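You operate a simulated robot arm through the tools that you are given. There is no shell and no other tool.

The job below is to be done with a simulated robot arm. You get a single attempt, and the scene is never put back.

JOB
Brush a patch of brown polish on the toe of each boot.
Fine: use the tub on the shoe rack; put the brush back; leave boots and tub where they stand. A coat counts when it lies all over at full strength: go over it till it gets no stronger.

The check looks at the end state, three seconds after you hand in, the way a careful person would. Anything else that was tipped, shoved, dropped, spilled or broken makes it a failure.

ROBOT AND FRAMES
A 6-joint arm with a three-finger gripper, fixed in place. Base frame: the origin is at the foot of the arm, x ahead of it, y to its left, z up. Readings come in m, degrees, newtons and seconds.
Its first joint turns from -166.0 to 166.0 degrees. Payload 4.89 kg.
Tool frame: the origin (TCP) lies between the finger pads and is the grasp point; the fingertips stand 0.03 m ahead of it; z points along the fingers, y is the line along which they close. The gripper opens to 0.164 m. The gripper's body begins 0.125 m behind the TCP.
Orientation is that of the tool frame in the base frame, as [roll, pitch, yaw] about the fixed x, y, z axes, in that order (R = Rz(yaw) Ry(pitch) Rx(roll)). With the fingers straight down and closing along the base's y, the tool's x points along the base's -x, its y along +y and its z along -z.

CONTROLS
- The arm moves only by the tool arm_command. Its argument "plan" is text: rows parted by semicolons, each of 7 numbers parted by spaces: the turn, a rotation vector about the tool's x, y, z in degrees, then the shift along the tool's x, y, z in m, then the finger opening in m, from 0 to 0.164. In form: wx wy wz tx ty tz fingers; .... A call has 1 to 20 rows; each row shifts and turns the commanded pose from where the row before left it, along the tool's axes as they then stand. Rows are played at 5 a second. More than 0.05 m and 8.6 degrees between two rows, or a gripper value outside its range, and nothing of the call is played. Where a pose cannot be reached the arm comes as near as it can. A force on the tool above 40 N (or 10 N above the force at the start of the call, whichever is more), or a blocked arm, ends the call early, and 0.2 s more pass. Each finger travels about 0.108 m/s and halts on what it meets, pressing with about 38 N; the grip force reading is that of the motor and also rises with nothing between the fingers. The clock runs only during rows and for 0.2 s after the last one: add rows that do not move to give the fingers time. It gives the time, the measured TCP pose, the force on the tool (base axes), the opening and the grip force at its end, in the units of the frame above (readings bear some noise), with the torque about the TCP (base axes, N m) and any sound that the robot's microphone picked up, and new pictures: "views" is both (left out), scene, wrist or none.
- Cameras (640 x 400 px; columns grow to the right, rows downward): "scene" is fixed at [0.2209, 0.499, 1.5381]; the picture's right is [-0.91, -0.41, 0.00], its down [-0.22, 0.49, -0.84] and it looks along [0.35, -0.77, -0.54] (base axes); focal length 353 px, centre (320, 200). "wrist" rides on the gripper at [0.076, -0.002, -0.152] in the tool frame; the picture's right is [0.02, 1.00, 0.00], its down [-0.88, 0.02, -0.47] and it looks along [-0.47, 0.01, 0.88] (tool axes); focal length 247 px, centre (320, 200). There is no depth. A picture from a camera that has moved, and an enlarged one, comes with that camera's place and axes in the base frame and with its lens.
- raise_lower(by): slides the trunk up (or, below 0, down) by that many m; the arm rides with it, the base frame stays. It gives what a move gives, with no picture.
- enlarge(camera, box): a new picture of the part [left, top, right, bottom] of that camera's present view, enlarged. It takes no simulated time.
- job_done(): hands the job in; it is judged then, once.

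Places have to be worked out from the pictures, the camera data and where the tool is seen. Open the gripper and draw the arm clear of the work before you hand the job in, unless the task says otherwise.

The tools are called after ">>>" as a command line: name --argument value ..., lists and objects as JSON in quotes. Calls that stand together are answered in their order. arm_command: Moves the arm, as the interface text tells. Its arguments: {"type":"object","properties":{"plan":{"type":"string"},"views":{"type":"string","enum":["both","scene","wrist","none"]}},"required":["plan"]} The other tools are called the same way: raise_lower (by) slides the trunk up or down; enlarge (camera, box) takes an enlarged picture of a part of a camera's view; job_done () hands the job in.

At the start:

```text
clock: 0.0
eef_pos: [0.3368, -0.4528, 1.0278]
tcp_rot: [180.0, 0.1, -179.9]
contact_force: [0.5, -0.3, -0.3]
wrist_torque: [-0.01, 0.03, -0.02]
finger_gap: 0.164
grip_force: 0.0
trunk travel left (down, up): [-0.175, 0.215]
```

scene: 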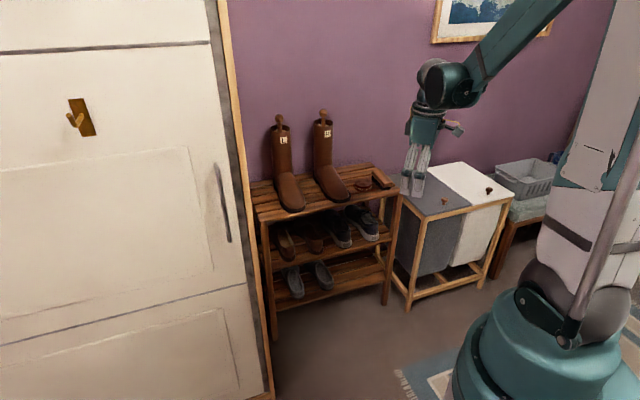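
wrist: 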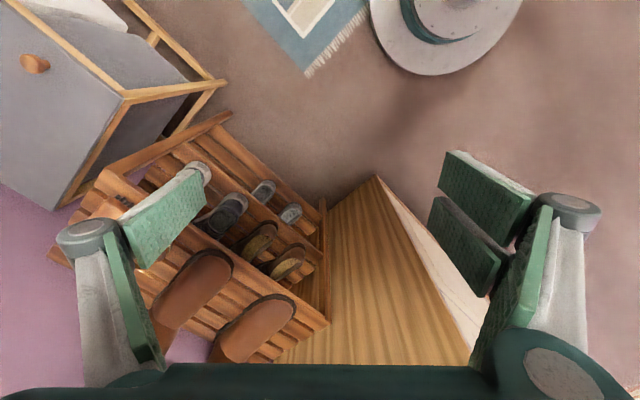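

The pictures show two boots on the top of a shoe rack, with a small tub and a brush near the right end. I'll enlarge the views to see them in detail before I move.

>>> enlarge --camera "scene" --box '[240, 100, 420, 220]'

>>> enlarge --camera "scene" --box '[335, 160, 415, 210]'

>>> enlarge --camera "wrist" --box '[40, 100, 340, 380]'

```text
3.33 times, centred on (330, 160) of scene
camera zoom: at [0.2209, 0.499, 1.5381], right [-0.91, -0.41, 0.0], down [-0.22, 0.49, -0.84], along [0.35, -0.77, -0.54], focal length 1178 px, centre (287, 333)
```

zoom: 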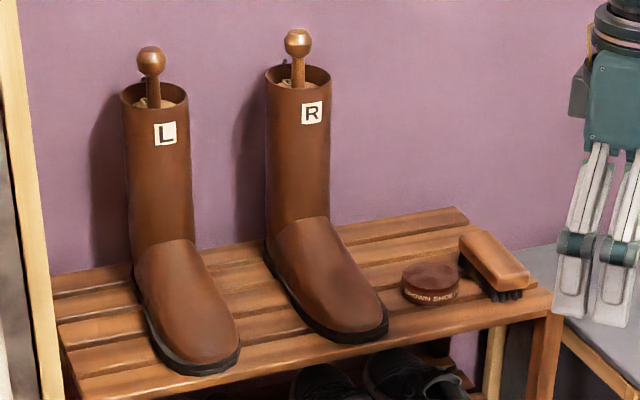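

```text
8.00 times, centred on (375, 185) of scene
camera zoom: at [0.2209, 0.499, 1.5381], right [-0.91, -0.41, 0.0], down [-0.22, 0.49, -0.84], along [0.35, -0.77, -0.54], focal length 2826 px, centre (-120, 320)
```

zoom: 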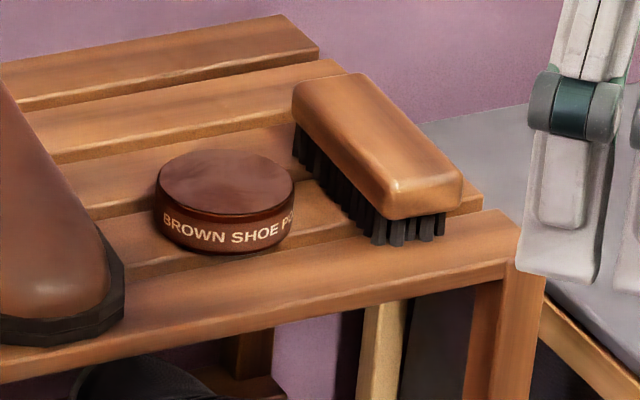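

```text
1.43 times, centred on (190, 240) of wrist
camera zoom: at [0.2617, -0.4549, 1.1802], right [-0.02, 1.0, 0.0], down [0.88, 0.02, 0.47], along [0.47, 0.01, -0.88], focal length 353 px, centre (506, 143)
```

zoom: 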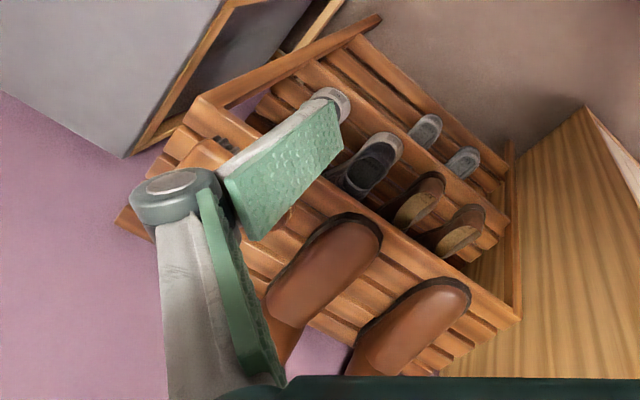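

By triangulation the L toe tip is near (0.805, -0.524, 0.74). The R toe is near (0.64, -0.63), the tub near (0.60, -0.82) and the brush near (0.53, -0.88). I'll move toward the brush end while staying high and turn the wrist camera outward for a better look.

>>> arm_command --plan "0 0 0 -0.02 -0.042 0 0.164; 0 0 0 -0.02 -0.042 0 0.164; 0 0 0 -0.02 -0.042 0 0.164; 0 0 0 -0.02 -0.042 0 0.164; 0 0 0 -0.02 -0.042 0 0.164; 0 0 8 0 0 0 0.164; 0 0 8 0 0 0 0.164; 0 0 8 0 0 0 0.164; 0 0 8 0 0 0 0.164; 0 0 8 0 0 0 0.164; 0 0 8 0 0 0 0.164; 0 0 7 0 0 0 0.164; 0 0 0 0 0 0 0.164" --views "both"

```text
clock: 2.8
eef_pos: [0.437, -0.6628, 1.0287]
tcp_rot: [180.0, 0.1, 124.9]
contact_force: [0.3, 0.7, 0.5]
wrist_torque: [0.02, -0.04, -0.02]
finger_gap: 0.164
grip_force: 0.1
trunk travel left (down, up): [-0.175, 0.215]
camera wrist: at [0.3931, -0.6018, 1.1799], right [0.81, 0.59, 0.0], down [0.52, -0.71, 0.47], along [0.28, -0.38, -0.88], focal length 247 px, centre (320, 200)
```

scene: 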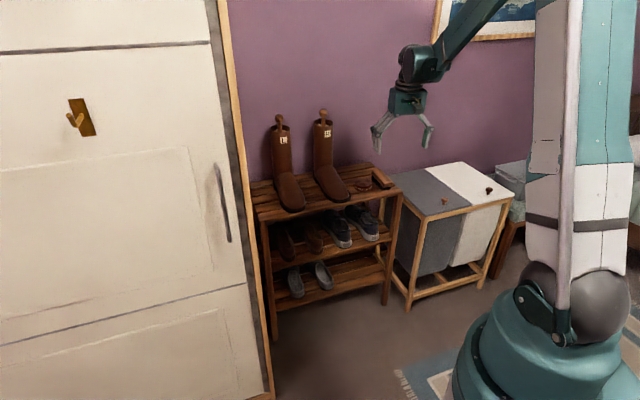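
wrist: 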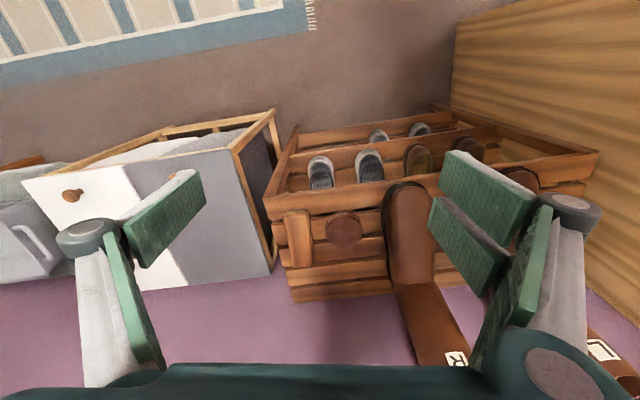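

The brush and tub are now clear in the wrist view, between the fingers. I'll enlarge that area to locate them precisely.

>>> enlarge --camera "wrist" --box '[260, 160, 460, 285]'

>>> enlarge --camera "scene" --box '[335, 160, 415, 210]'

>>> enlarge --camera "wrist" --box '[270, 195, 382, 265]'

```text
3.20 times, centred on (360, 222) of wrist
camera zoom: at [0.3931, -0.6018, 1.1799], right [0.81, 0.59, 0.0], down [0.52, -0.71, 0.47], along [0.28, -0.38, -0.88], focal length 790 px, centre (192, 128)
```

zoom: 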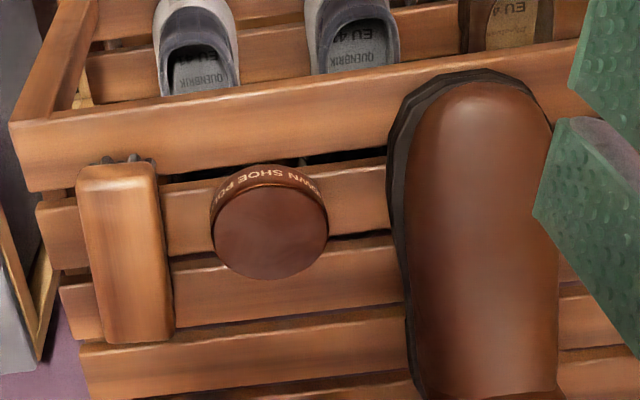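

```text
8.00 times, centred on (375, 185) of scene
camera zoom: at [0.2209, 0.499, 1.5381], right [-0.91, -0.41, 0.0], down [-0.22, 0.49, -0.84], along [0.35, -0.77, -0.54], focal length 2826 px, centre (-120, 320)
```

zoom: 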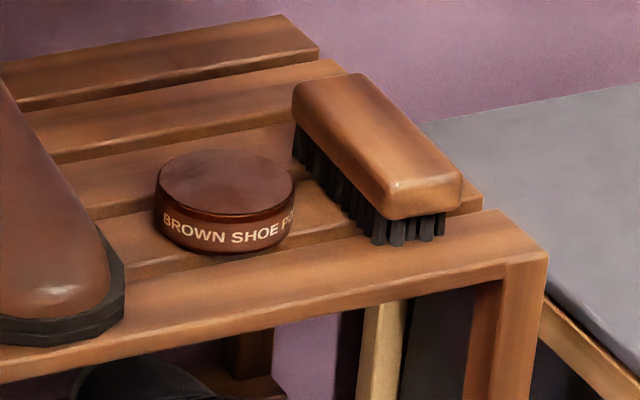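

```text
5.71 times, centred on (326, 230) of wrist
camera zoom: at [0.3931, -0.6018, 1.1799], right [0.81, 0.59, 0.0], down [0.52, -0.71, 0.47], along [0.28, -0.38, -0.88], focal length 1411 px, centre (286, 29)
```

zoom: 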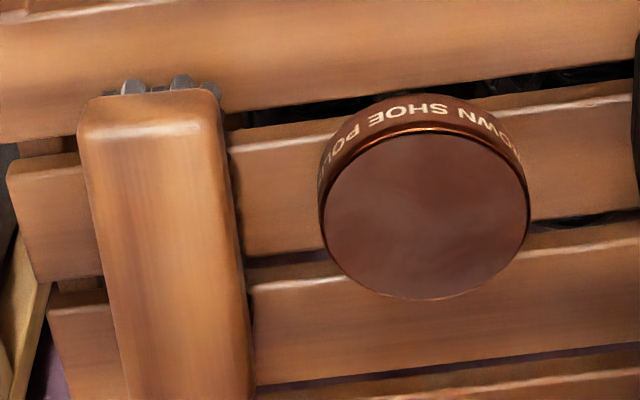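

Refined estimates put the tub top at (0.607, -0.812, 0.765) with a radius of about 0.037. The brush centre is at (0.548, -0.884) with its top at z≈0.773, long axis at azimuth -50° and width about 0.049. That is near the reach limit, so I'll move over the brush at z≈0.9 to test it.

>>> arm_command --plan "0 0 -5 0 0 0 0.12; 0 0 0 -0.0402 -0.0094 0.0215 0.12; 0 0 0 -0.0402 -0.0094 0.0215 0.12; 0 0 0 -0.0402 -0.0094 0.0215 0.12; 0 0 0 -0.0402 -0.0094 0.0215 0.12; 0 0 0 -0.0402 -0.0094 0.0215 0.12; 0 0 0 -0.0402 -0.0094 0.0215 0.12; 0 0 0 0 0 0 0.12; 0 0 0 0 0 0 0.12" --views "both"

```text
clock: 4.8
eef_pos: [0.5496, -0.8863, 0.9005]
tcp_rot: [180.0, 0.1, 130.0]
contact_force: [0.1, -0.6, -1.0]
wrist_torque: [0.09, 0.1, 0.01]
finger_gap: 0.1202
grip_force: 0.1
trunk travel left (down, up): [-0.175, 0.215]
camera wrist: at [0.4995, -0.8293, 1.0537], right [0.75, 0.66, 0.0], down [0.58, -0.66, 0.47], along [0.31, -0.36, -0.88], focal length 247 px, centre (320, 200)
```

scene: 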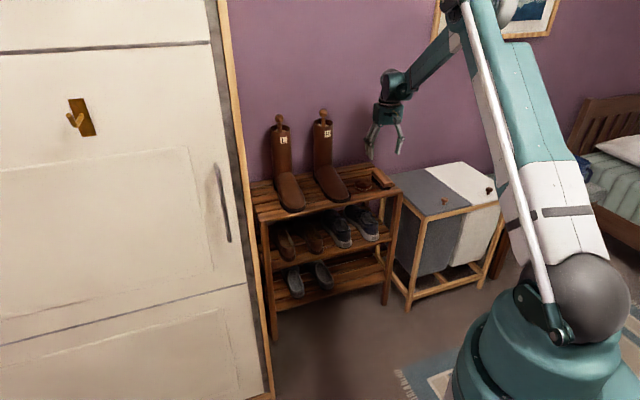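
wrist: 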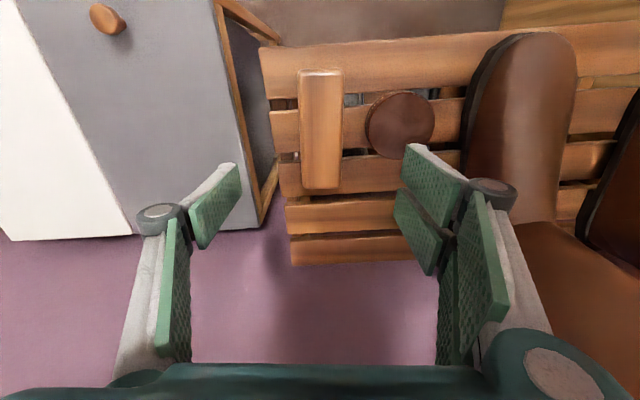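

The arm reached the pose exactly with the tool down, and the brush lies straight below. I'll enlarge the wrist view to refine the brush centre and yaw.

>>> enlarge --camera "wrist" --box '[256, 50, 448, 170]'

>>> enlarge --camera "wrist" --box '[280, 100, 376, 200]'

>>> enlarge --camera "scene" --box '[335, 130, 431, 190]'

```text
3.33 times, centred on (352, 110) of wrist
camera zoom: at [0.4995, -0.8293, 1.0537], right [0.75, 0.66, 0.0], down [0.58, -0.66, 0.47], along [0.31, -0.36, -0.88], focal length 823 px, centre (213, 500)
```

zoom: 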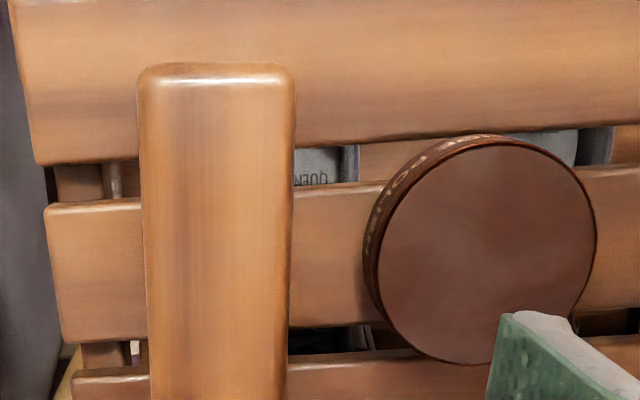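

```text
4.00 times, centred on (328, 150) of wrist
camera zoom: at [0.4995, -0.8293, 1.0537], right [0.75, 0.66, 0.0], down [0.58, -0.66, 0.47], along [0.31, -0.36, -0.88], focal length 988 px, centre (288, 400)
```

zoom: 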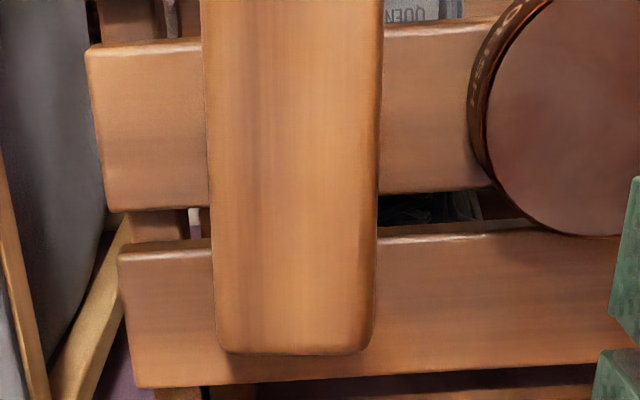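

```text
6.67 times, centred on (383, 160) of scene
camera zoom: at [0.2209, 0.499, 1.5381], right [-0.91, -0.41, 0.0], down [-0.22, 0.49, -0.84], along [0.35, -0.77, -0.54], focal length 2355 px, centre (-100, 467)
```

zoom: 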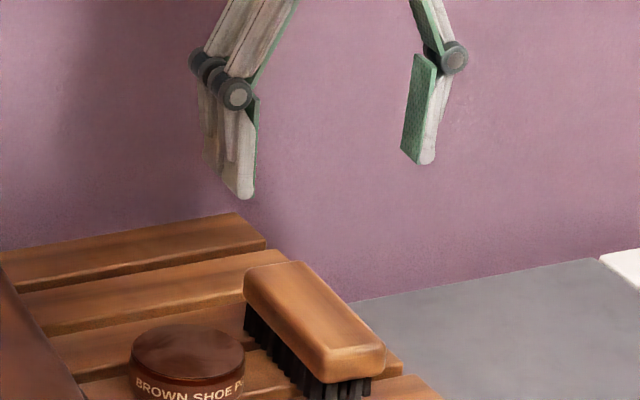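

The brush axis is about 1.8° off my yaw and its centre is about 9 mm closer to the base. I'll correct both, narrow the fingers to clear the tub, and drop to a hover at z≈0.835 to check again.

>>> arm_command --plan "0 0 -1.8 0.0086 0.0009 0 0.068; 0 0 0 0 0 0.022 0.068; 0 0 0 0 0 0.022 0.068; 0 0 0 0 0 0.022 0.068; 0 0 0 0 0 0 0.068" --views "both"

>>> enlarge --camera "wrist" --box '[220, 0, 460, 150]'

>>> enlarge --camera "scene" --box '[335, 140, 431, 200]'

```text
clock: 6.0
eef_pos: [0.5447, -0.8769, 0.8336]
tcp_rot: [180.0, 0.1, 131.8]
contact_force: [-1.2, -0.5, 0.9]
wrist_torque: [-0.03, -0.04, 0.0]
finger_gap: 0.0678
grip_force: 0.0
trunk travel left (down, up): [-0.175, 0.215]
camera wrist: at [0.4929, -0.8219, 0.9869], right [0.73, 0.68, 0.0], down [0.6, -0.64, 0.47], along [0.32, -0.35, -0.88], focal length 247 px, centre (320, 200)
```

scene: 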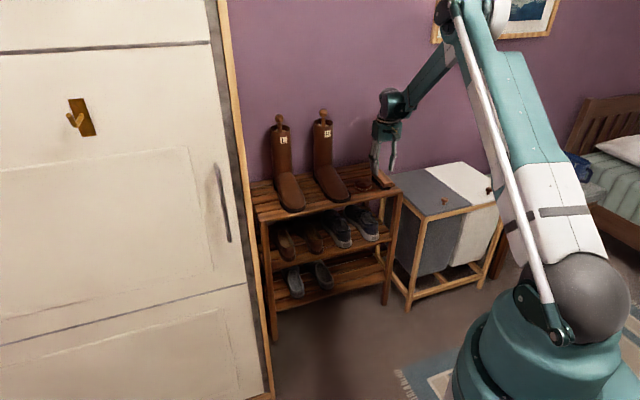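
wrist: 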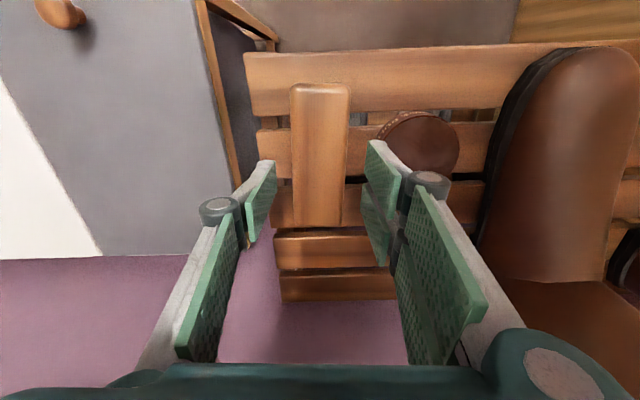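

```text
2.67 times, centred on (340, 75) of wrist
camera zoom: at [0.4929, -0.8219, 0.9869], right [0.73, 0.68, 0.0], down [0.6, -0.64, 0.47], along [0.32, -0.35, -0.88], focal length 659 px, centre (267, 533)
```

zoom: 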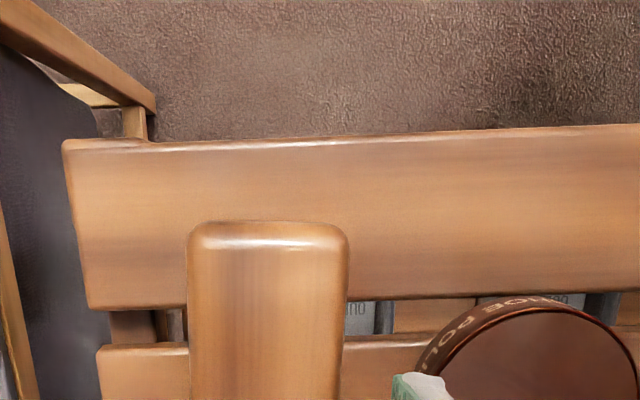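

```text
6.67 times, centred on (383, 170) of scene
camera zoom: at [0.2209, 0.499, 1.5381], right [-0.91, -0.41, 0.0], down [-0.22, 0.49, -0.84], along [0.35, -0.77, -0.54], focal length 2355 px, centre (-100, 400)
```

zoom: 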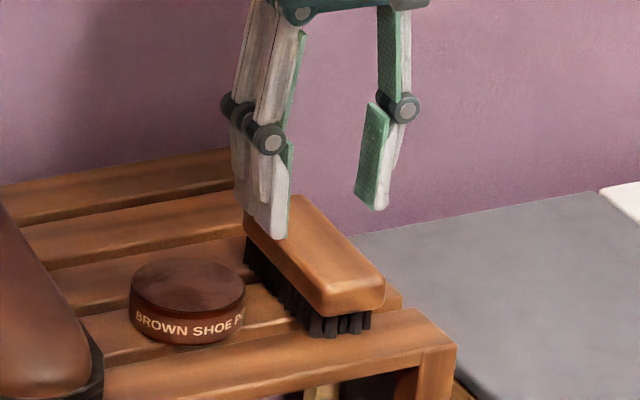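

The brush is centred between the fingers to within about 2 mm. I'll close slightly to 0.062 to stay clear of the tub, descend to TCP z≈0.781 so the tips sit level with the block's underside, and check before closing.

>>> arm_command --plan "0 0 0 0 -0.001 0 0.062; 0 0 0 0 0 0.014 0.062; 0 0 0 0 0 0.014 0.062; 0 0 0 0 0 0.0125 0.062; 0 0 0 0 0 0.012 0.062; 0 0 0 0 0 0 0.062" --views "both"

>>> enlarge --camera "scene" --box '[345, 150, 425, 200]'

```text
clock: 7.4
eef_pos: [0.5429, -0.8772, 0.78]
tcp_rot: [179.9, 0.0, 131.9]
contact_force: [-0.3, 0.6, -0.2]
wrist_torque: [0.03, 0.01, -0.03]
finger_gap: 0.0621
grip_force: 0.1
trunk travel left (down, up): [-0.175, 0.215]
camera wrist: at [0.4925, -0.8223, 0.9327], right [0.73, 0.68, 0.0], down [0.6, -0.64, 0.47], along [0.32, -0.35, -0.88], focal length 247 px, centre (320, 200)
```

scene: 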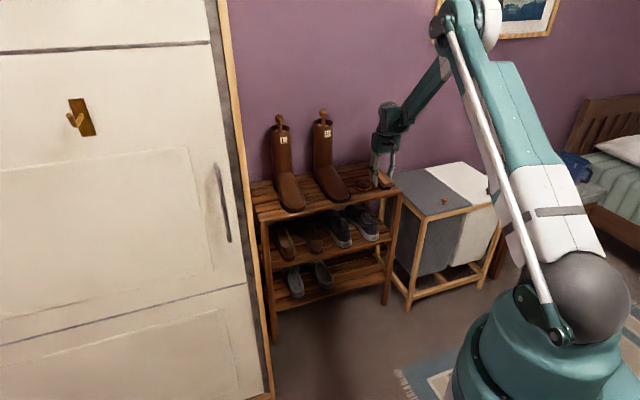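
wrist: 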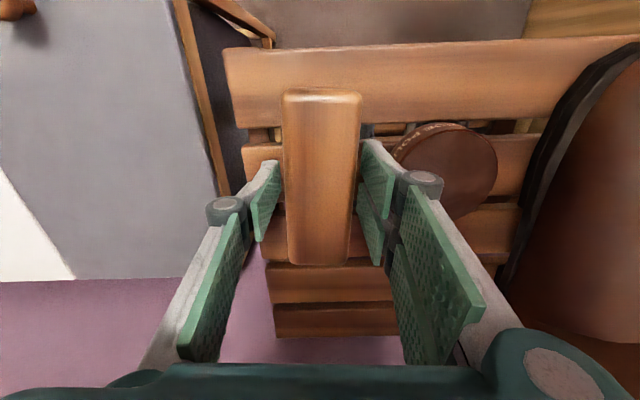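

```text
8.00 times, centred on (385, 175) of scene
camera zoom: at [0.2209, 0.499, 1.5381], right [-0.91, -0.41, 0.0], down [-0.22, 0.49, -0.84], along [0.35, -0.77, -0.54], focal length 2826 px, centre (-200, 400)
```

zoom: 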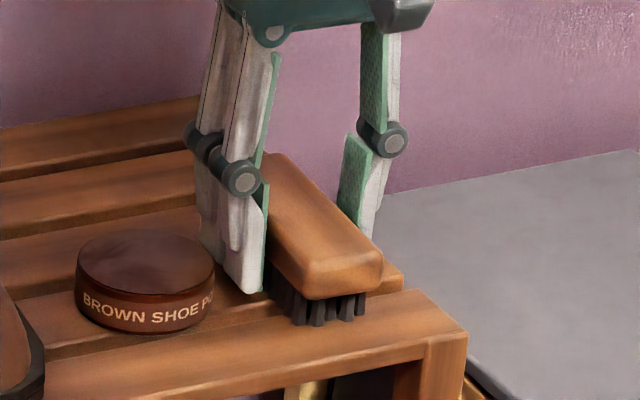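

The scene view shows the fingertips nearly level with the bristle ends, lower than I wanted. I'll raise 14 mm so the pads hold the wooden block only, with the bristles sticking out below, and then close.

>>> arm_command --plan "0 0 0 0 0 -0.007 0.062; 0 0 0 0 0 -0.007 0.062; 0 0 0 0 0 0 0.062" --views "scene"

>>> enlarge --camera "scene" --box '[353, 155, 417, 195]'

```text
clock: 8.2
eef_pos: [0.5431, -0.8782, 0.7935]
tcp_rot: [-179.9, 0.0, 131.7]
contact_force: [0.8, 1.1, 0.3]
wrist_torque: [0.0, -0.02, -0.01]
finger_gap: 0.062
grip_force: 0.1
trunk travel left (down, up): [-0.175, 0.215]
```

scene: 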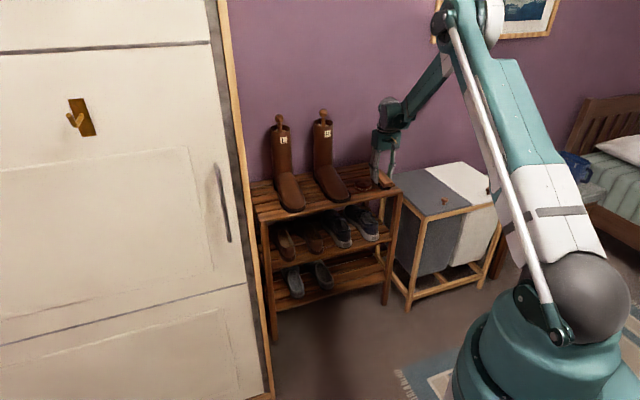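

```text
10.00 times, centred on (385, 175) of scene
camera zoom: at [0.2209, 0.499, 1.5381], right [-0.91, -0.41, 0.0], down [-0.22, 0.49, -0.84], along [0.35, -0.77, -0.54], focal length 3533 px, centre (-330, 450)
```

zoom: 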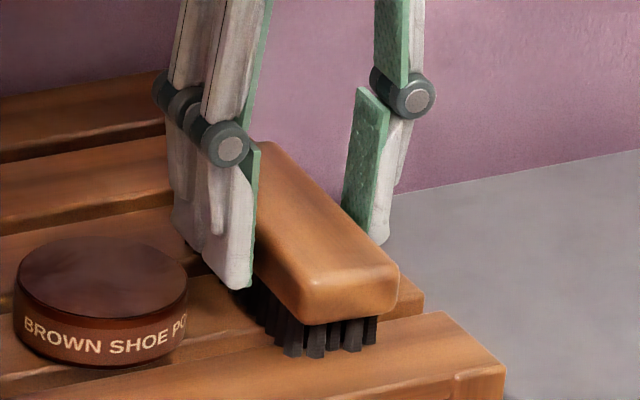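

The fingertips now sit level with the block's lower edge and the bristles are free. I'll close on the block.

>>> arm_command --plan "0 0 0 0 0 0 0.05; 0 0 0 0 0 0 0.035; 0 0 0 0 0 0 0.03; 0 0 0 0 0 0 0.03; 0 0 0 0 0 0 0.03" --views "both"

>>> enlarge --camera "scene" --box '[353, 155, 417, 195]'

```text
clock: 9.4
eef_pos: [0.5429, -0.8781, 0.7933]
tcp_rot: [-179.9, 0.1, 131.7]
contact_force: [1.0, 1.1, -0.1]
wrist_torque: [0.05, 0.0, 0.05]
finger_gap: 0.0472
grip_force: 37.6
trunk travel left (down, up): [-0.175, 0.215]
camera wrist: at [0.4922, -0.8223, 0.9469], right [0.73, 0.68, 0.0], down [0.6, -0.64, 0.47], along [0.32, -0.35, -0.88], focal length 247 px, centre (320, 200)
```

scene: 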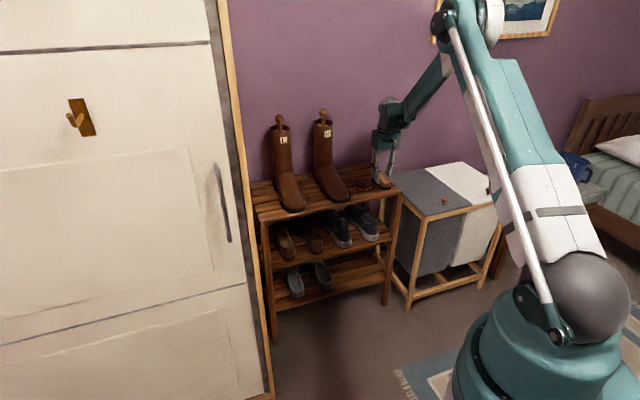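
wrist: 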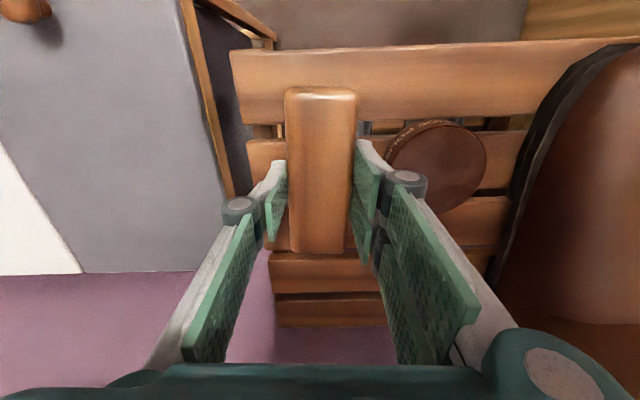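

```text
10.00 times, centred on (385, 175) of scene
camera zoom: at [0.2209, 0.499, 1.5381], right [-0.91, -0.41, 0.0], down [-0.22, 0.49, -0.84], along [0.35, -0.77, -0.54], focal length 3533 px, centre (-330, 450)
```

zoom: 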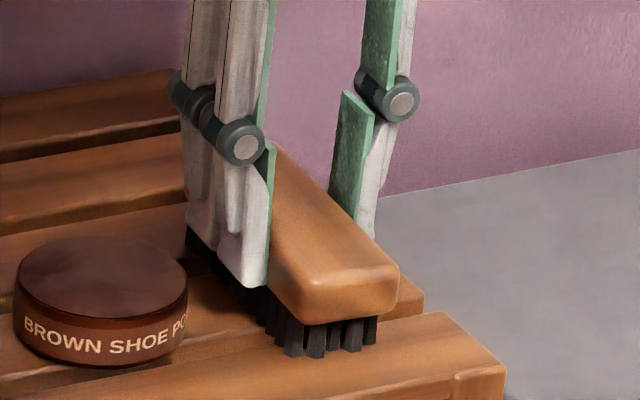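

The grip is firm: gap 0.0472 at 37.6 N. The place for putting it back is TCP (0.5429, -0.8781, 0.7933) at yaw 131.7. Now I'll lift straight up.

>>> arm_command --plan "0 0 0 0 0 -0.01 0.03; 0 0 0 0 0 -0.02 0.03; 0 0 0 0 0 -0.03 0.03; 0 0 0 0 0 -0.03 0.03; 0 0 0 0 0 0 0.03; 0 0 0 0 0 0 0.03" --views "both"

>>> enlarge --camera "scene" --box '[345, 130, 425, 200]'

>>> enlarge --camera "wrist" --box '[240, 40, 480, 190]'

```text
clock: 10.8
eef_pos: [0.5432, -0.8773, 0.884]
tcp_rot: [180.0, 0.0, 131.8]
contact_force: [0.0, 0.6, -1.4]
wrist_torque: [-0.07, -0.02, 0.0]
finger_gap: 0.0475
grip_force: 38.4
trunk travel left (down, up): [-0.175, 0.215]
camera wrist: at [0.4921, -0.822, 1.0366], right [0.73, 0.68, 0.0], down [0.6, -0.64, 0.47], along [0.32, -0.35, -0.88], focal length 247 px, centre (320, 200)
```

scene: 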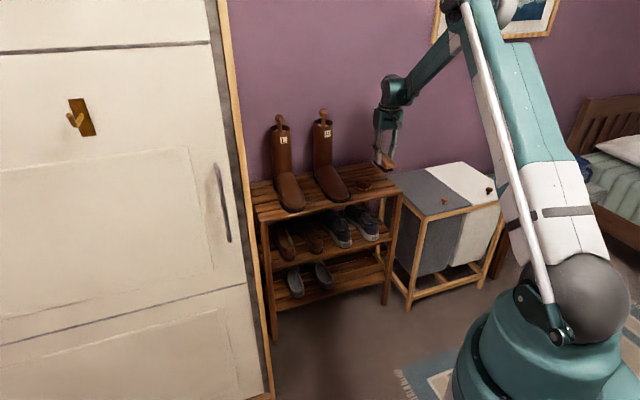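
wrist: 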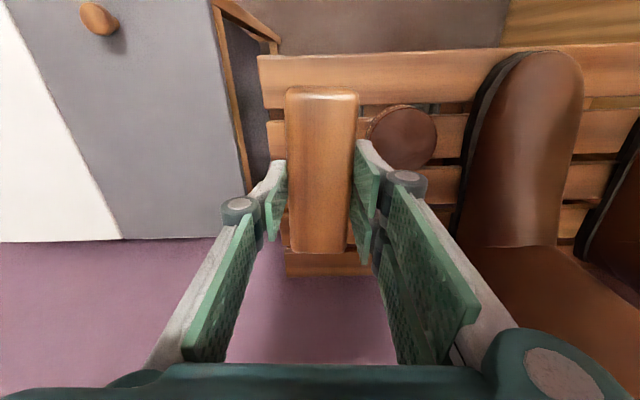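

```text
5.71 times, centred on (385, 165) of scene
camera zoom: at [0.2209, 0.499, 1.5381], right [-0.91, -0.41, 0.0], down [-0.22, 0.49, -0.84], along [0.35, -0.77, -0.54], focal length 2019 px, centre (-51, 400)
```

zoom: 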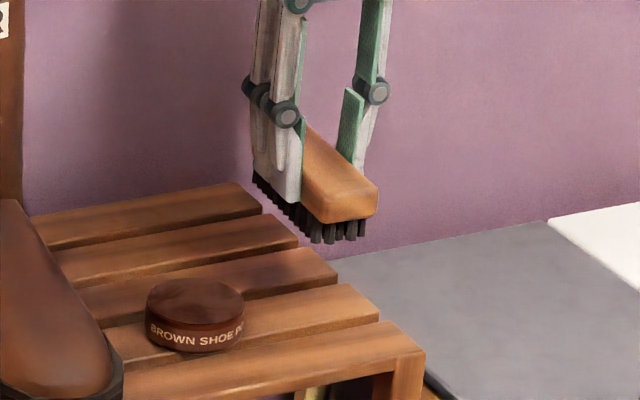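

```text
2.67 times, centred on (360, 115) of wrist
camera zoom: at [0.4921, -0.822, 1.0366], right [0.73, 0.68, 0.0], down [0.6, -0.64, 0.47], along [0.32, -0.35, -0.88], focal length 659 px, centre (213, 427)
```

zoom: 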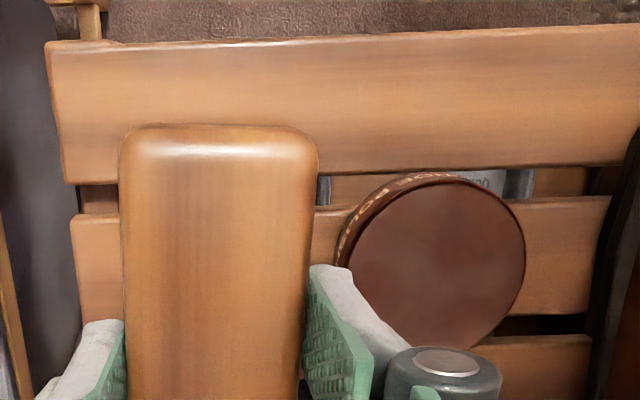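

The brush is held and level. Before dipping, I need the boot R shaft position relative to the gripper body, and a good look at the toes, so I'll enlarge the boot areas.

>>> enlarge --camera "wrist" --box '[400, 30, 640, 330]'

>>> enlarge --camera "scene" --box '[255, 100, 375, 220]'

```text
1.33 times, centred on (520, 180) of wrist
camera zoom: at [0.4921, -0.822, 1.0366], right [0.73, 0.68, 0.0], down [0.6, -0.64, 0.47], along [0.32, -0.35, -0.88], focal length 329 px, centre (53, 227)
```

zoom: 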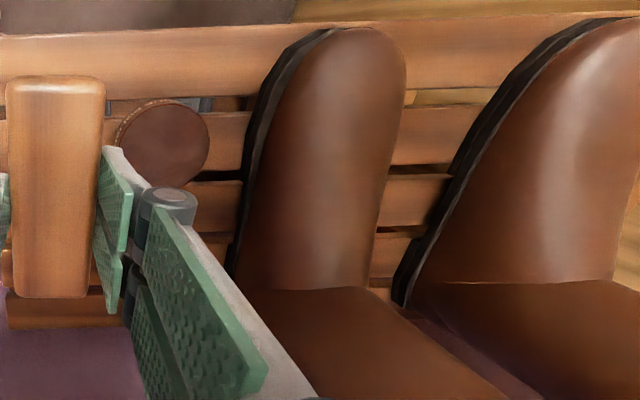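

```text
3.33 times, centred on (315, 160) of scene
camera zoom: at [0.2209, 0.499, 1.5381], right [-0.91, -0.41, 0.0], down [-0.22, 0.49, -0.84], along [0.35, -0.77, -0.54], focal length 1178 px, centre (337, 333)
```

zoom: 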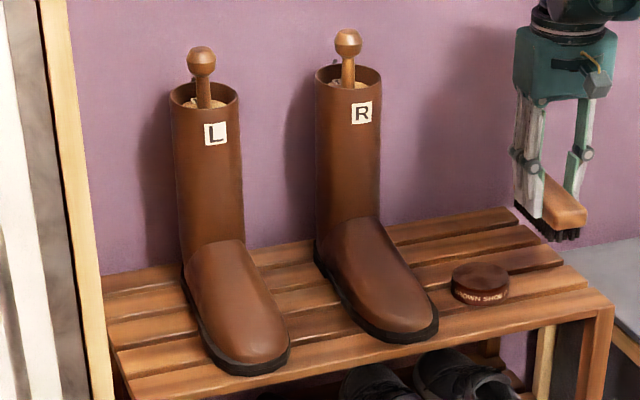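

In an axis frame with a at azimuth -50° and p across it, boot R's toe tip is at a≈0.92, p≈0.065 and its shaft front is at a≈1.10. Boot L is about 0.21 further along p, and the gripper at the tub clears the boot. I'll move over the tub centre (0.607, -0.8115) and lower to just above it.

>>> arm_command --plan "0 0 0 0.0022 0.0305 0 0.03; 0 0 0 0.0022 0.0305 0 0.03; 0 0 0 0.0022 0.0304 0 0.03; 0 0 0 0 0 0.02 0.03; 0 0 0 0 0 0.022 0.03; 0 0 0 0 0 0 0.03" --views "both"

>>> enlarge --camera "scene" --box '[330, 145, 410, 195]'

>>> enlarge --camera "wrist" --box '[220, 40, 460, 190]'

```text
clock: 12.2
eef_pos: [0.6061, -0.8123, 0.8416]
tcp_rot: [-180.0, 0.0, 131.8]
contact_force: [-1.0, -1.4, -2.7]
wrist_torque: [-0.03, 0.0, -0.02]
finger_gap: 0.0476
grip_force: 38.0
trunk travel left (down, up): [-0.175, 0.215]
camera wrist: at [0.5554, -0.7563, 0.9935], right [0.73, 0.68, 0.0], down [0.6, -0.64, 0.47], along [0.32, -0.35, -0.88], focal length 247 px, centre (320, 200)
```

scene: 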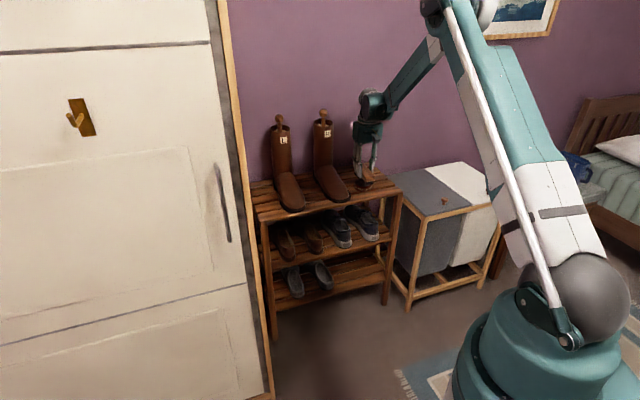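
wrist: 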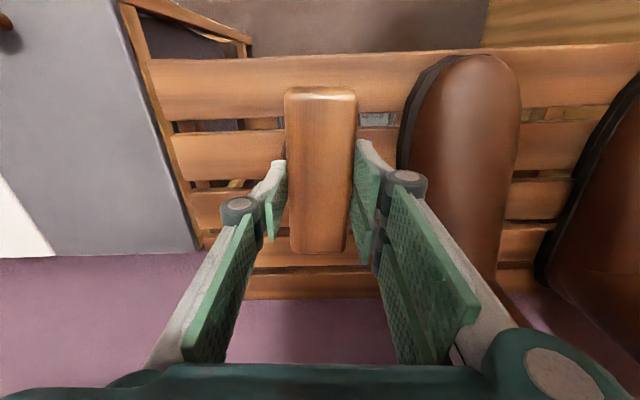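

```text
8.00 times, centred on (370, 170) of scene
camera zoom: at [0.2209, 0.499, 1.5381], right [-0.91, -0.41, 0.0], down [-0.22, 0.49, -0.84], along [0.35, -0.77, -0.54], focal length 2826 px, centre (-80, 440)
```

zoom: 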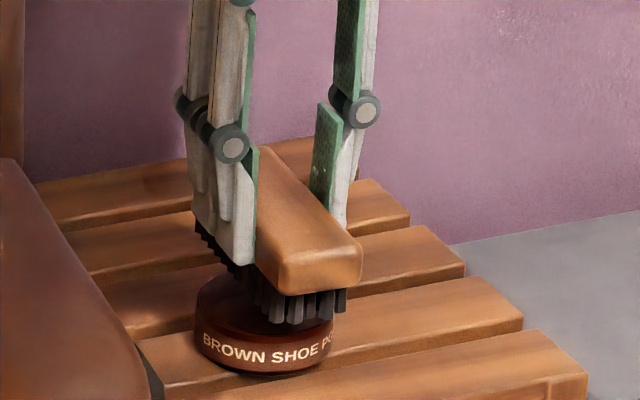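

```text
2.67 times, centred on (340, 115) of wrist
camera zoom: at [0.5554, -0.7563, 0.9935], right [0.73, 0.68, 0.0], down [0.6, -0.64, 0.47], along [0.32, -0.35, -0.88], focal length 659 px, centre (267, 427)
```

zoom: 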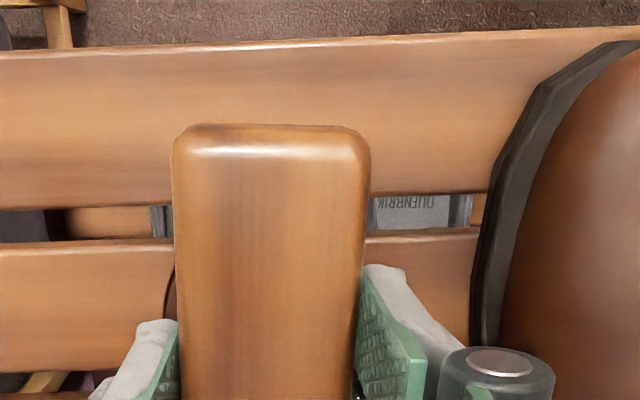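

The brush is centred over the tub. I'll go down slowly and watch the force to find contact with the polish.

>>> arm_command --plan "0 0 0 0 0 0.004 0.03; 0 0 0 0 0 0.004 0.03; 0 0 0 0 0 0.003 0.03; 0 0 0 0 0 0.003 0.03; 0 0 0 0 0 0 0.03" --views "scene"

>>> enlarge --camera "scene" --box '[330, 150, 410, 200]'

```text
clock: 13.4
eef_pos: [0.6083, -0.8118, 0.8268]
tcp_rot: [179.9, -0.1, 131.8]
contact_force: [-0.8, -0.3, -1.5]
wrist_torque: [0.02, -0.01, 0.0]
finger_gap: 0.0471
grip_force: 38.1
trunk travel left (down, up): [-0.175, 0.215]
```

scene: 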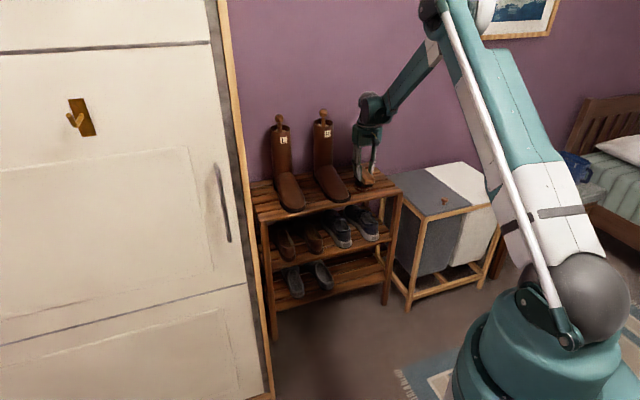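

```text
8.00 times, centred on (370, 175) of scene
camera zoom: at [0.2209, 0.499, 1.5381], right [-0.91, -0.41, 0.0], down [-0.22, 0.49, -0.84], along [0.35, -0.77, -0.54], focal length 2826 px, centre (-80, 400)
```

zoom: 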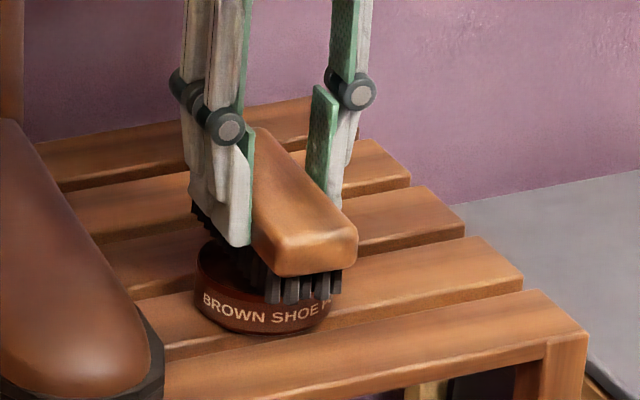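

No contact yet (force is only the payload, about -1.5 N). I'll continue down in 2 mm steps.

>>> arm_command --plan "0 0 0 0 0 0.002 0.03; 0 0 0 0 0 0.002 0.03; 0 0 0 0 0 0 0.03" --views "none"

```text
clock: 14.2
eef_pos: [0.608, -0.8119, 0.8233]
tcp_rot: [-180.0, 0.0, 131.9]
contact_force: [-0.5, 0.1, -1.2]
wrist_torque: [0.03, 0.02, 0.02]
finger_gap: 0.0473
grip_force: 37.8
trunk travel left (down, up): [-0.175, 0.215]
```

Still free. I'll go down a little more in small steps.

>>> arm_command --plan "0 0 0 0 0 0.0015 0.03; 0 0 0 0 0 0.0015 0.03; 0 0 0 0 0 0 0.03" --views "scene"

>>> enlarge --camera "scene" --box '[338, 160, 402, 200]'

```text
clock: 15.0
eef_pos: [0.6076, -0.8124, 0.821]
tcp_rot: [180.0, 0.1, 131.9]
contact_force: [-0.4, -0.1, -1.8]
wrist_torque: [0.01, -0.04, 0.01]
finger_gap: 0.0474
grip_force: 38.7
trunk travel left (down, up): [-0.175, 0.215]
```

scene: 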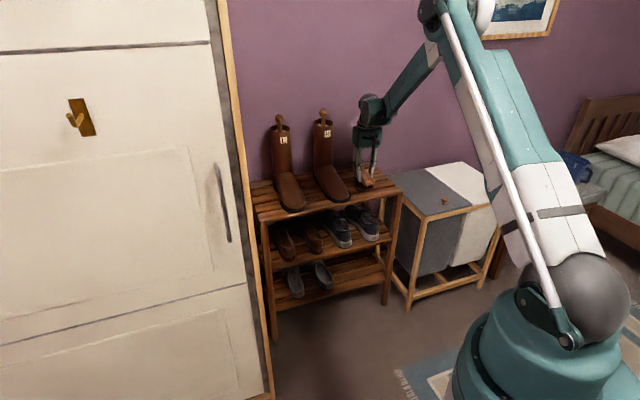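

```text
10.00 times, centred on (370, 180) of scene
camera zoom: at [0.2209, 0.499, 1.5381], right [-0.91, -0.41, 0.0], down [-0.22, 0.49, -0.84], along [0.35, -0.77, -0.54], focal length 3533 px, centre (-180, 400)
```

zoom: 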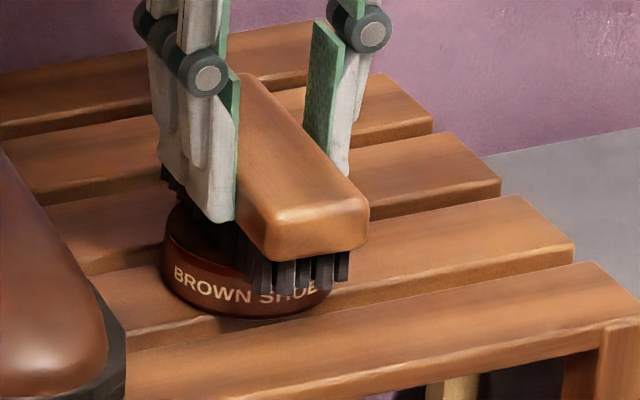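

The bristles look very close to the polish, with the near end overhanging the rim. I'll go a bit lower, still watching the force.

>>> arm_command --plan "0 0 0 0 0 0.0015 0.03; 0 0 0 0 0 0.0015 0.03; 0 0 0 0 0 0 0.03" --views "none"

```text
clock: 15.8
eef_pos: [0.6076, -0.8107, 0.8197]
tcp_rot: [180.0, 0.2, 131.8]
contact_force: [0.4, -4.0, 27.7]
wrist_torque: [-0.19, 0.04, -0.02]
finger_gap: 0.0474
grip_force: 37.9
trunk travel left (down, up): [-0.175, 0.215]
```

Contact with the polish at TCP z≈0.820, at 28 N, which is more than needed. I'll ease up about 1 mm and hold there for a moment, then lift and inspect the bristles and tub.

>>> arm_command --plan "0 0 0 0 0 -0.001 0.03; 0 0 0 0 0 0 0.03; 0 0 0 0 0 0 0.03" --views "scene"

>>> enlarge --camera "scene" --box '[338, 160, 402, 200]'

```text
clock: 16.6
eef_pos: [0.6056, -0.8106, 0.8206]
tcp_rot: [-180.0, 0.0, 131.7]
contact_force: [1.1, -3.2, 22.0]
wrist_torque: [-0.15, -0.13, 0.0]
finger_gap: 0.0472
grip_force: 37.9
trunk travel left (down, up): [-0.175, 0.215]
```

scene: 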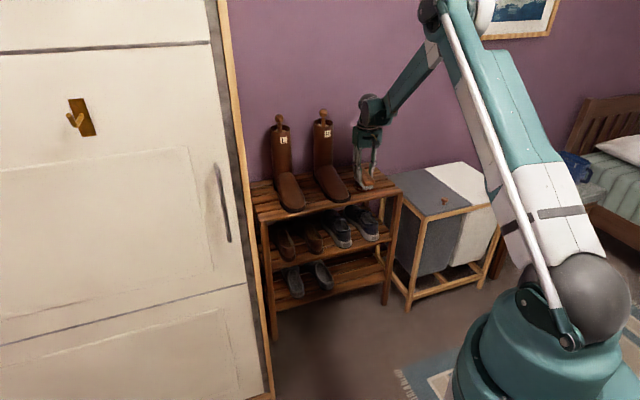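

```text
10.00 times, centred on (370, 180) of scene
camera zoom: at [0.2209, 0.499, 1.5381], right [-0.91, -0.41, 0.0], down [-0.22, 0.49, -0.84], along [0.35, -0.77, -0.54], focal length 3533 px, centre (-180, 400)
```

zoom: 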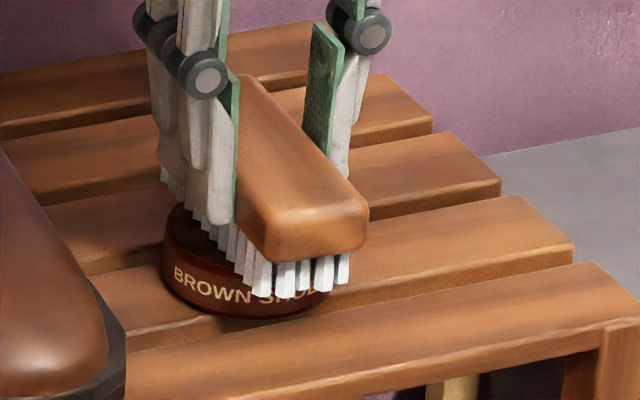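

The bristle colour changed from black to pale on contact, so the brush seems to have picked something up. I'll lift straight up and look closely at the bristles and the tub.

>>> arm_command --plan "0 0 0 0 0 -0.004 0.03; 0 0 0 0 0 -0.015 0.03; 0 0 0 0 0 -0.025 0.03; 0 0 0 0 0 -0.02 0.03; 0 0 0 0 0 0 0.03" --views "both"

>>> enlarge --camera "scene" --box '[330, 145, 410, 195]'

>>> enlarge --camera "wrist" --box '[220, 40, 460, 190]'

```text
clock: 17.8
eef_pos: [0.6082, -0.8115, 0.8836]
tcp_rot: [-180.0, 0.0, 131.8]
contact_force: [-0.5, -0.1, -1.7]
wrist_torque: [0.0, 0.02, -0.02]
finger_gap: 0.0474
grip_force: 37.6
trunk travel left (down, up): [-0.175, 0.215]
camera wrist: at [0.556, -0.7563, 1.0361], right [0.73, 0.68, 0.0], down [0.6, -0.64, 0.47], along [0.32, -0.35, -0.88], focal length 247 px, centre (320, 200)
```

scene: 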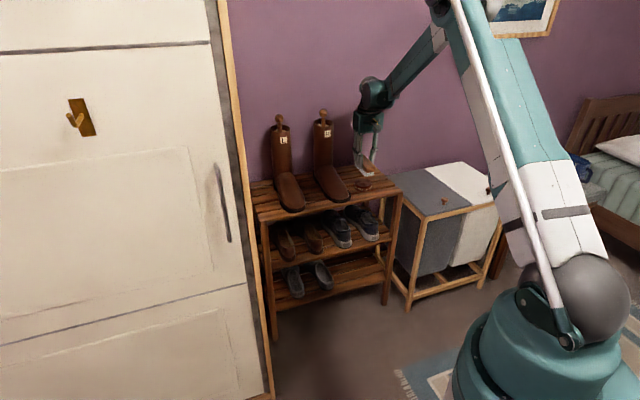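
wrist: 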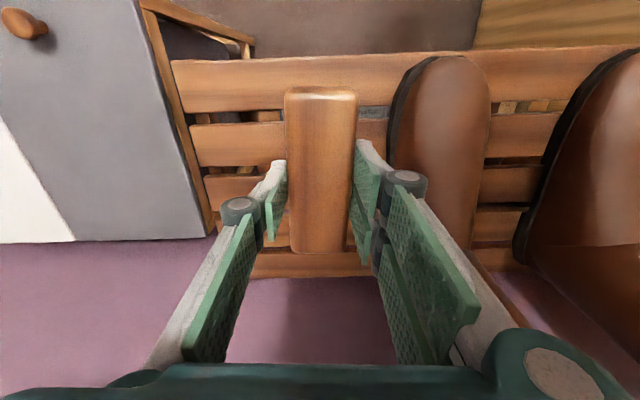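

```text
8.00 times, centred on (370, 170) of scene
camera zoom: at [0.2209, 0.499, 1.5381], right [-0.91, -0.41, 0.0], down [-0.22, 0.49, -0.84], along [0.35, -0.77, -0.54], focal length 2826 px, centre (-80, 440)
```

zoom: 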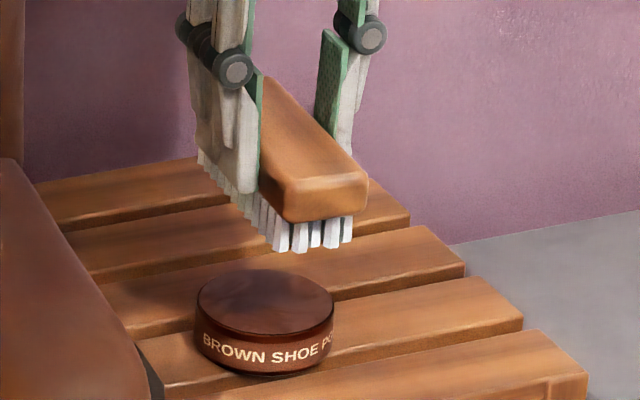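

```text
2.67 times, centred on (340, 115) of wrist
camera zoom: at [0.556, -0.7563, 1.0361], right [0.73, 0.68, 0.0], down [0.6, -0.64, 0.47], along [0.32, -0.35, -0.88], focal length 659 px, centre (267, 427)
```

zoom: 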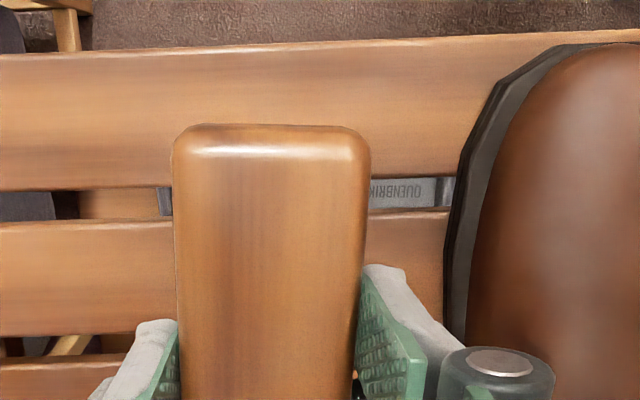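

The bristles now look white while the tub's face still looks brown and its label says "BROWN SHOE P…". Before I touch a boot, I'll check whether there is another tub on the rack and look closely at the bristles and tub.

>>> enlarge --camera "scene" --box '[250, 190, 410, 310]'

>>> enlarge --camera "scene" --box '[350, 158, 382, 192]'

>>> enlarge --camera "scene" --box '[390, 150, 600, 290]'

```text
3.33 times, centred on (330, 250) of scene
camera zoom: at [0.2209, 0.499, 1.5381], right [-0.91, -0.41, 0.0], down [-0.22, 0.49, -0.84], along [0.35, -0.77, -0.54], focal length 1178 px, centre (287, 33)
```

zoom: 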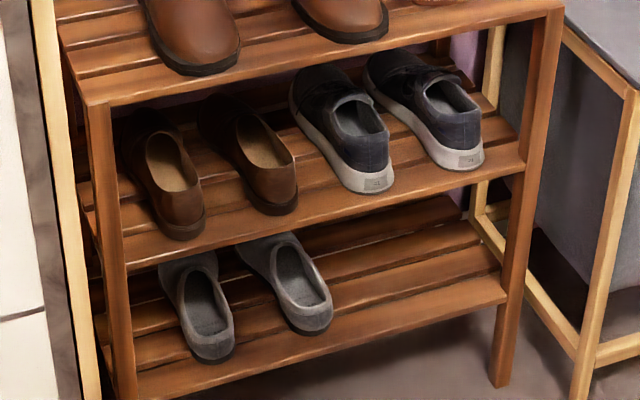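

```text
11.76 times, centred on (366, 175) of scene
camera zoom: at [0.2209, 0.499, 1.5381], right [-0.91, -0.41, 0.0], down [-0.22, 0.49, -0.84], along [0.35, -0.77, -0.54], focal length 4156 px, centre (-221, 494)
```

zoom: 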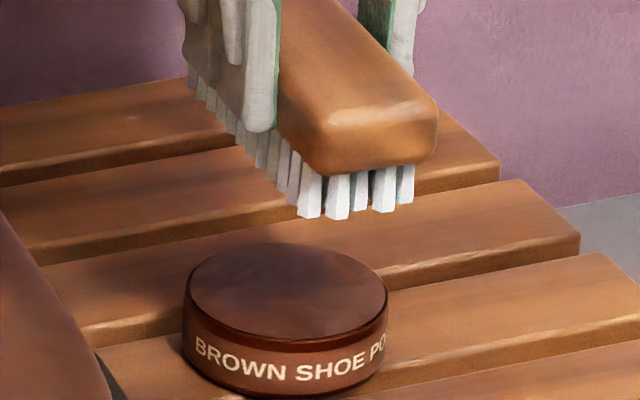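

```text
2.86 times, centred on (495, 220) of scene
camera zoom: at [0.2209, 0.499, 1.5381], right [-0.91, -0.41, 0.0], down [-0.22, 0.49, -0.84], along [0.35, -0.77, -0.54], focal length 1009 px, centre (-180, 143)
```

zoom: 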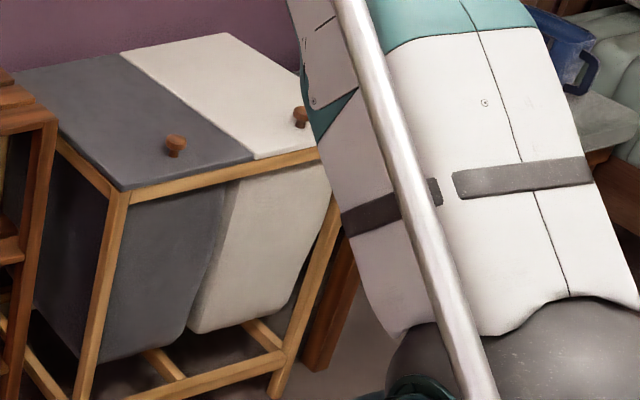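

There is no other tub on the rack, and the shelves hold only shoes, so this is the one the job names. Before touching a boot I want the toe profile, so I'll retract in front of the rack and set up a low side view with the wrist camera.

>>> arm_command --plan "0 0 0 0 0 -0.02 0.03; 0 0 0 0.0435 -0.011 0 0.03; 0 0 0 0.0435 -0.011 0 0.03; 0 0 0 0.0435 -0.011 0 0.03; 0 0 0 0.0435 -0.011 0 0.03; 0 0 0 0.0435 -0.011 0 0.03; 0 0 0 0.0435 -0.011 0 0.03; 0 0 -8 0 0 0 0.03; 0 0 -8 0 0 0 0.03; 0 0 -8 0 0 0 0.03; 0 0 -8 0 0 0 0.03; 0 0 -8 0 0 0 0.03; 0 0 -8 0 0 0 0.03; 0 0 -8 0 0 0 0.03; 0 0 -8 0 0 0 0.03; 0 0 -8 0 0 0 0.03; 0 0 -8 0 0 0 0.03; 0 0 -8 0 0 0 0.03" --views "both"

```text
clock: 21.6
eef_pos: [0.3834, -0.6596, 0.9033]
tcp_rot: [-180.0, 0.1, -140.2]
contact_force: [-0.1, 0.5, -1.4]
wrist_torque: [0.02, 0.01, 0.01]
finger_gap: 0.0475
grip_force: 37.9
trunk travel left (down, up): [-0.175, 0.215]
camera wrist: at [0.3267, -0.7115, 1.0559], right [-0.66, 0.75, 0.0], down [0.66, 0.58, 0.47], along [0.36, 0.31, -0.88], focal length 247 px, centre (320, 200)
```

scene: 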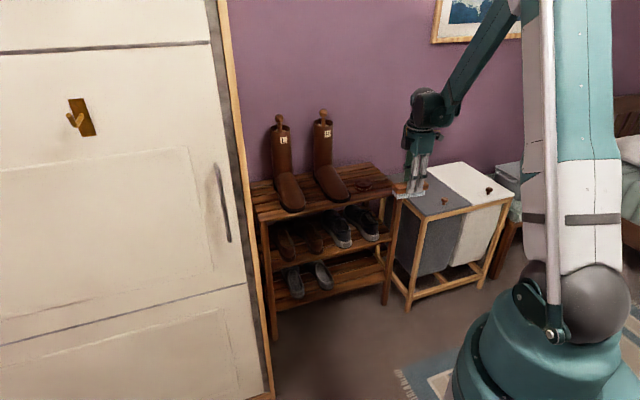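
wrist: 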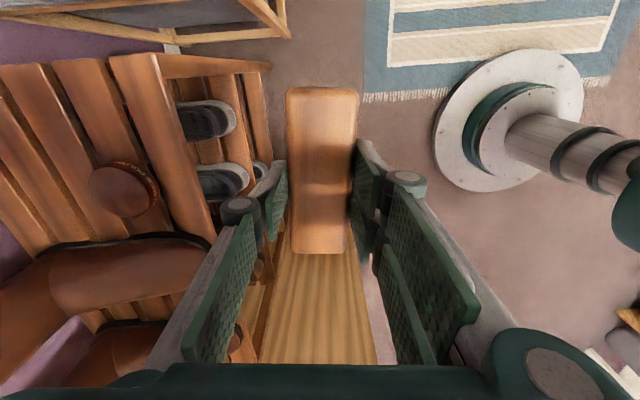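

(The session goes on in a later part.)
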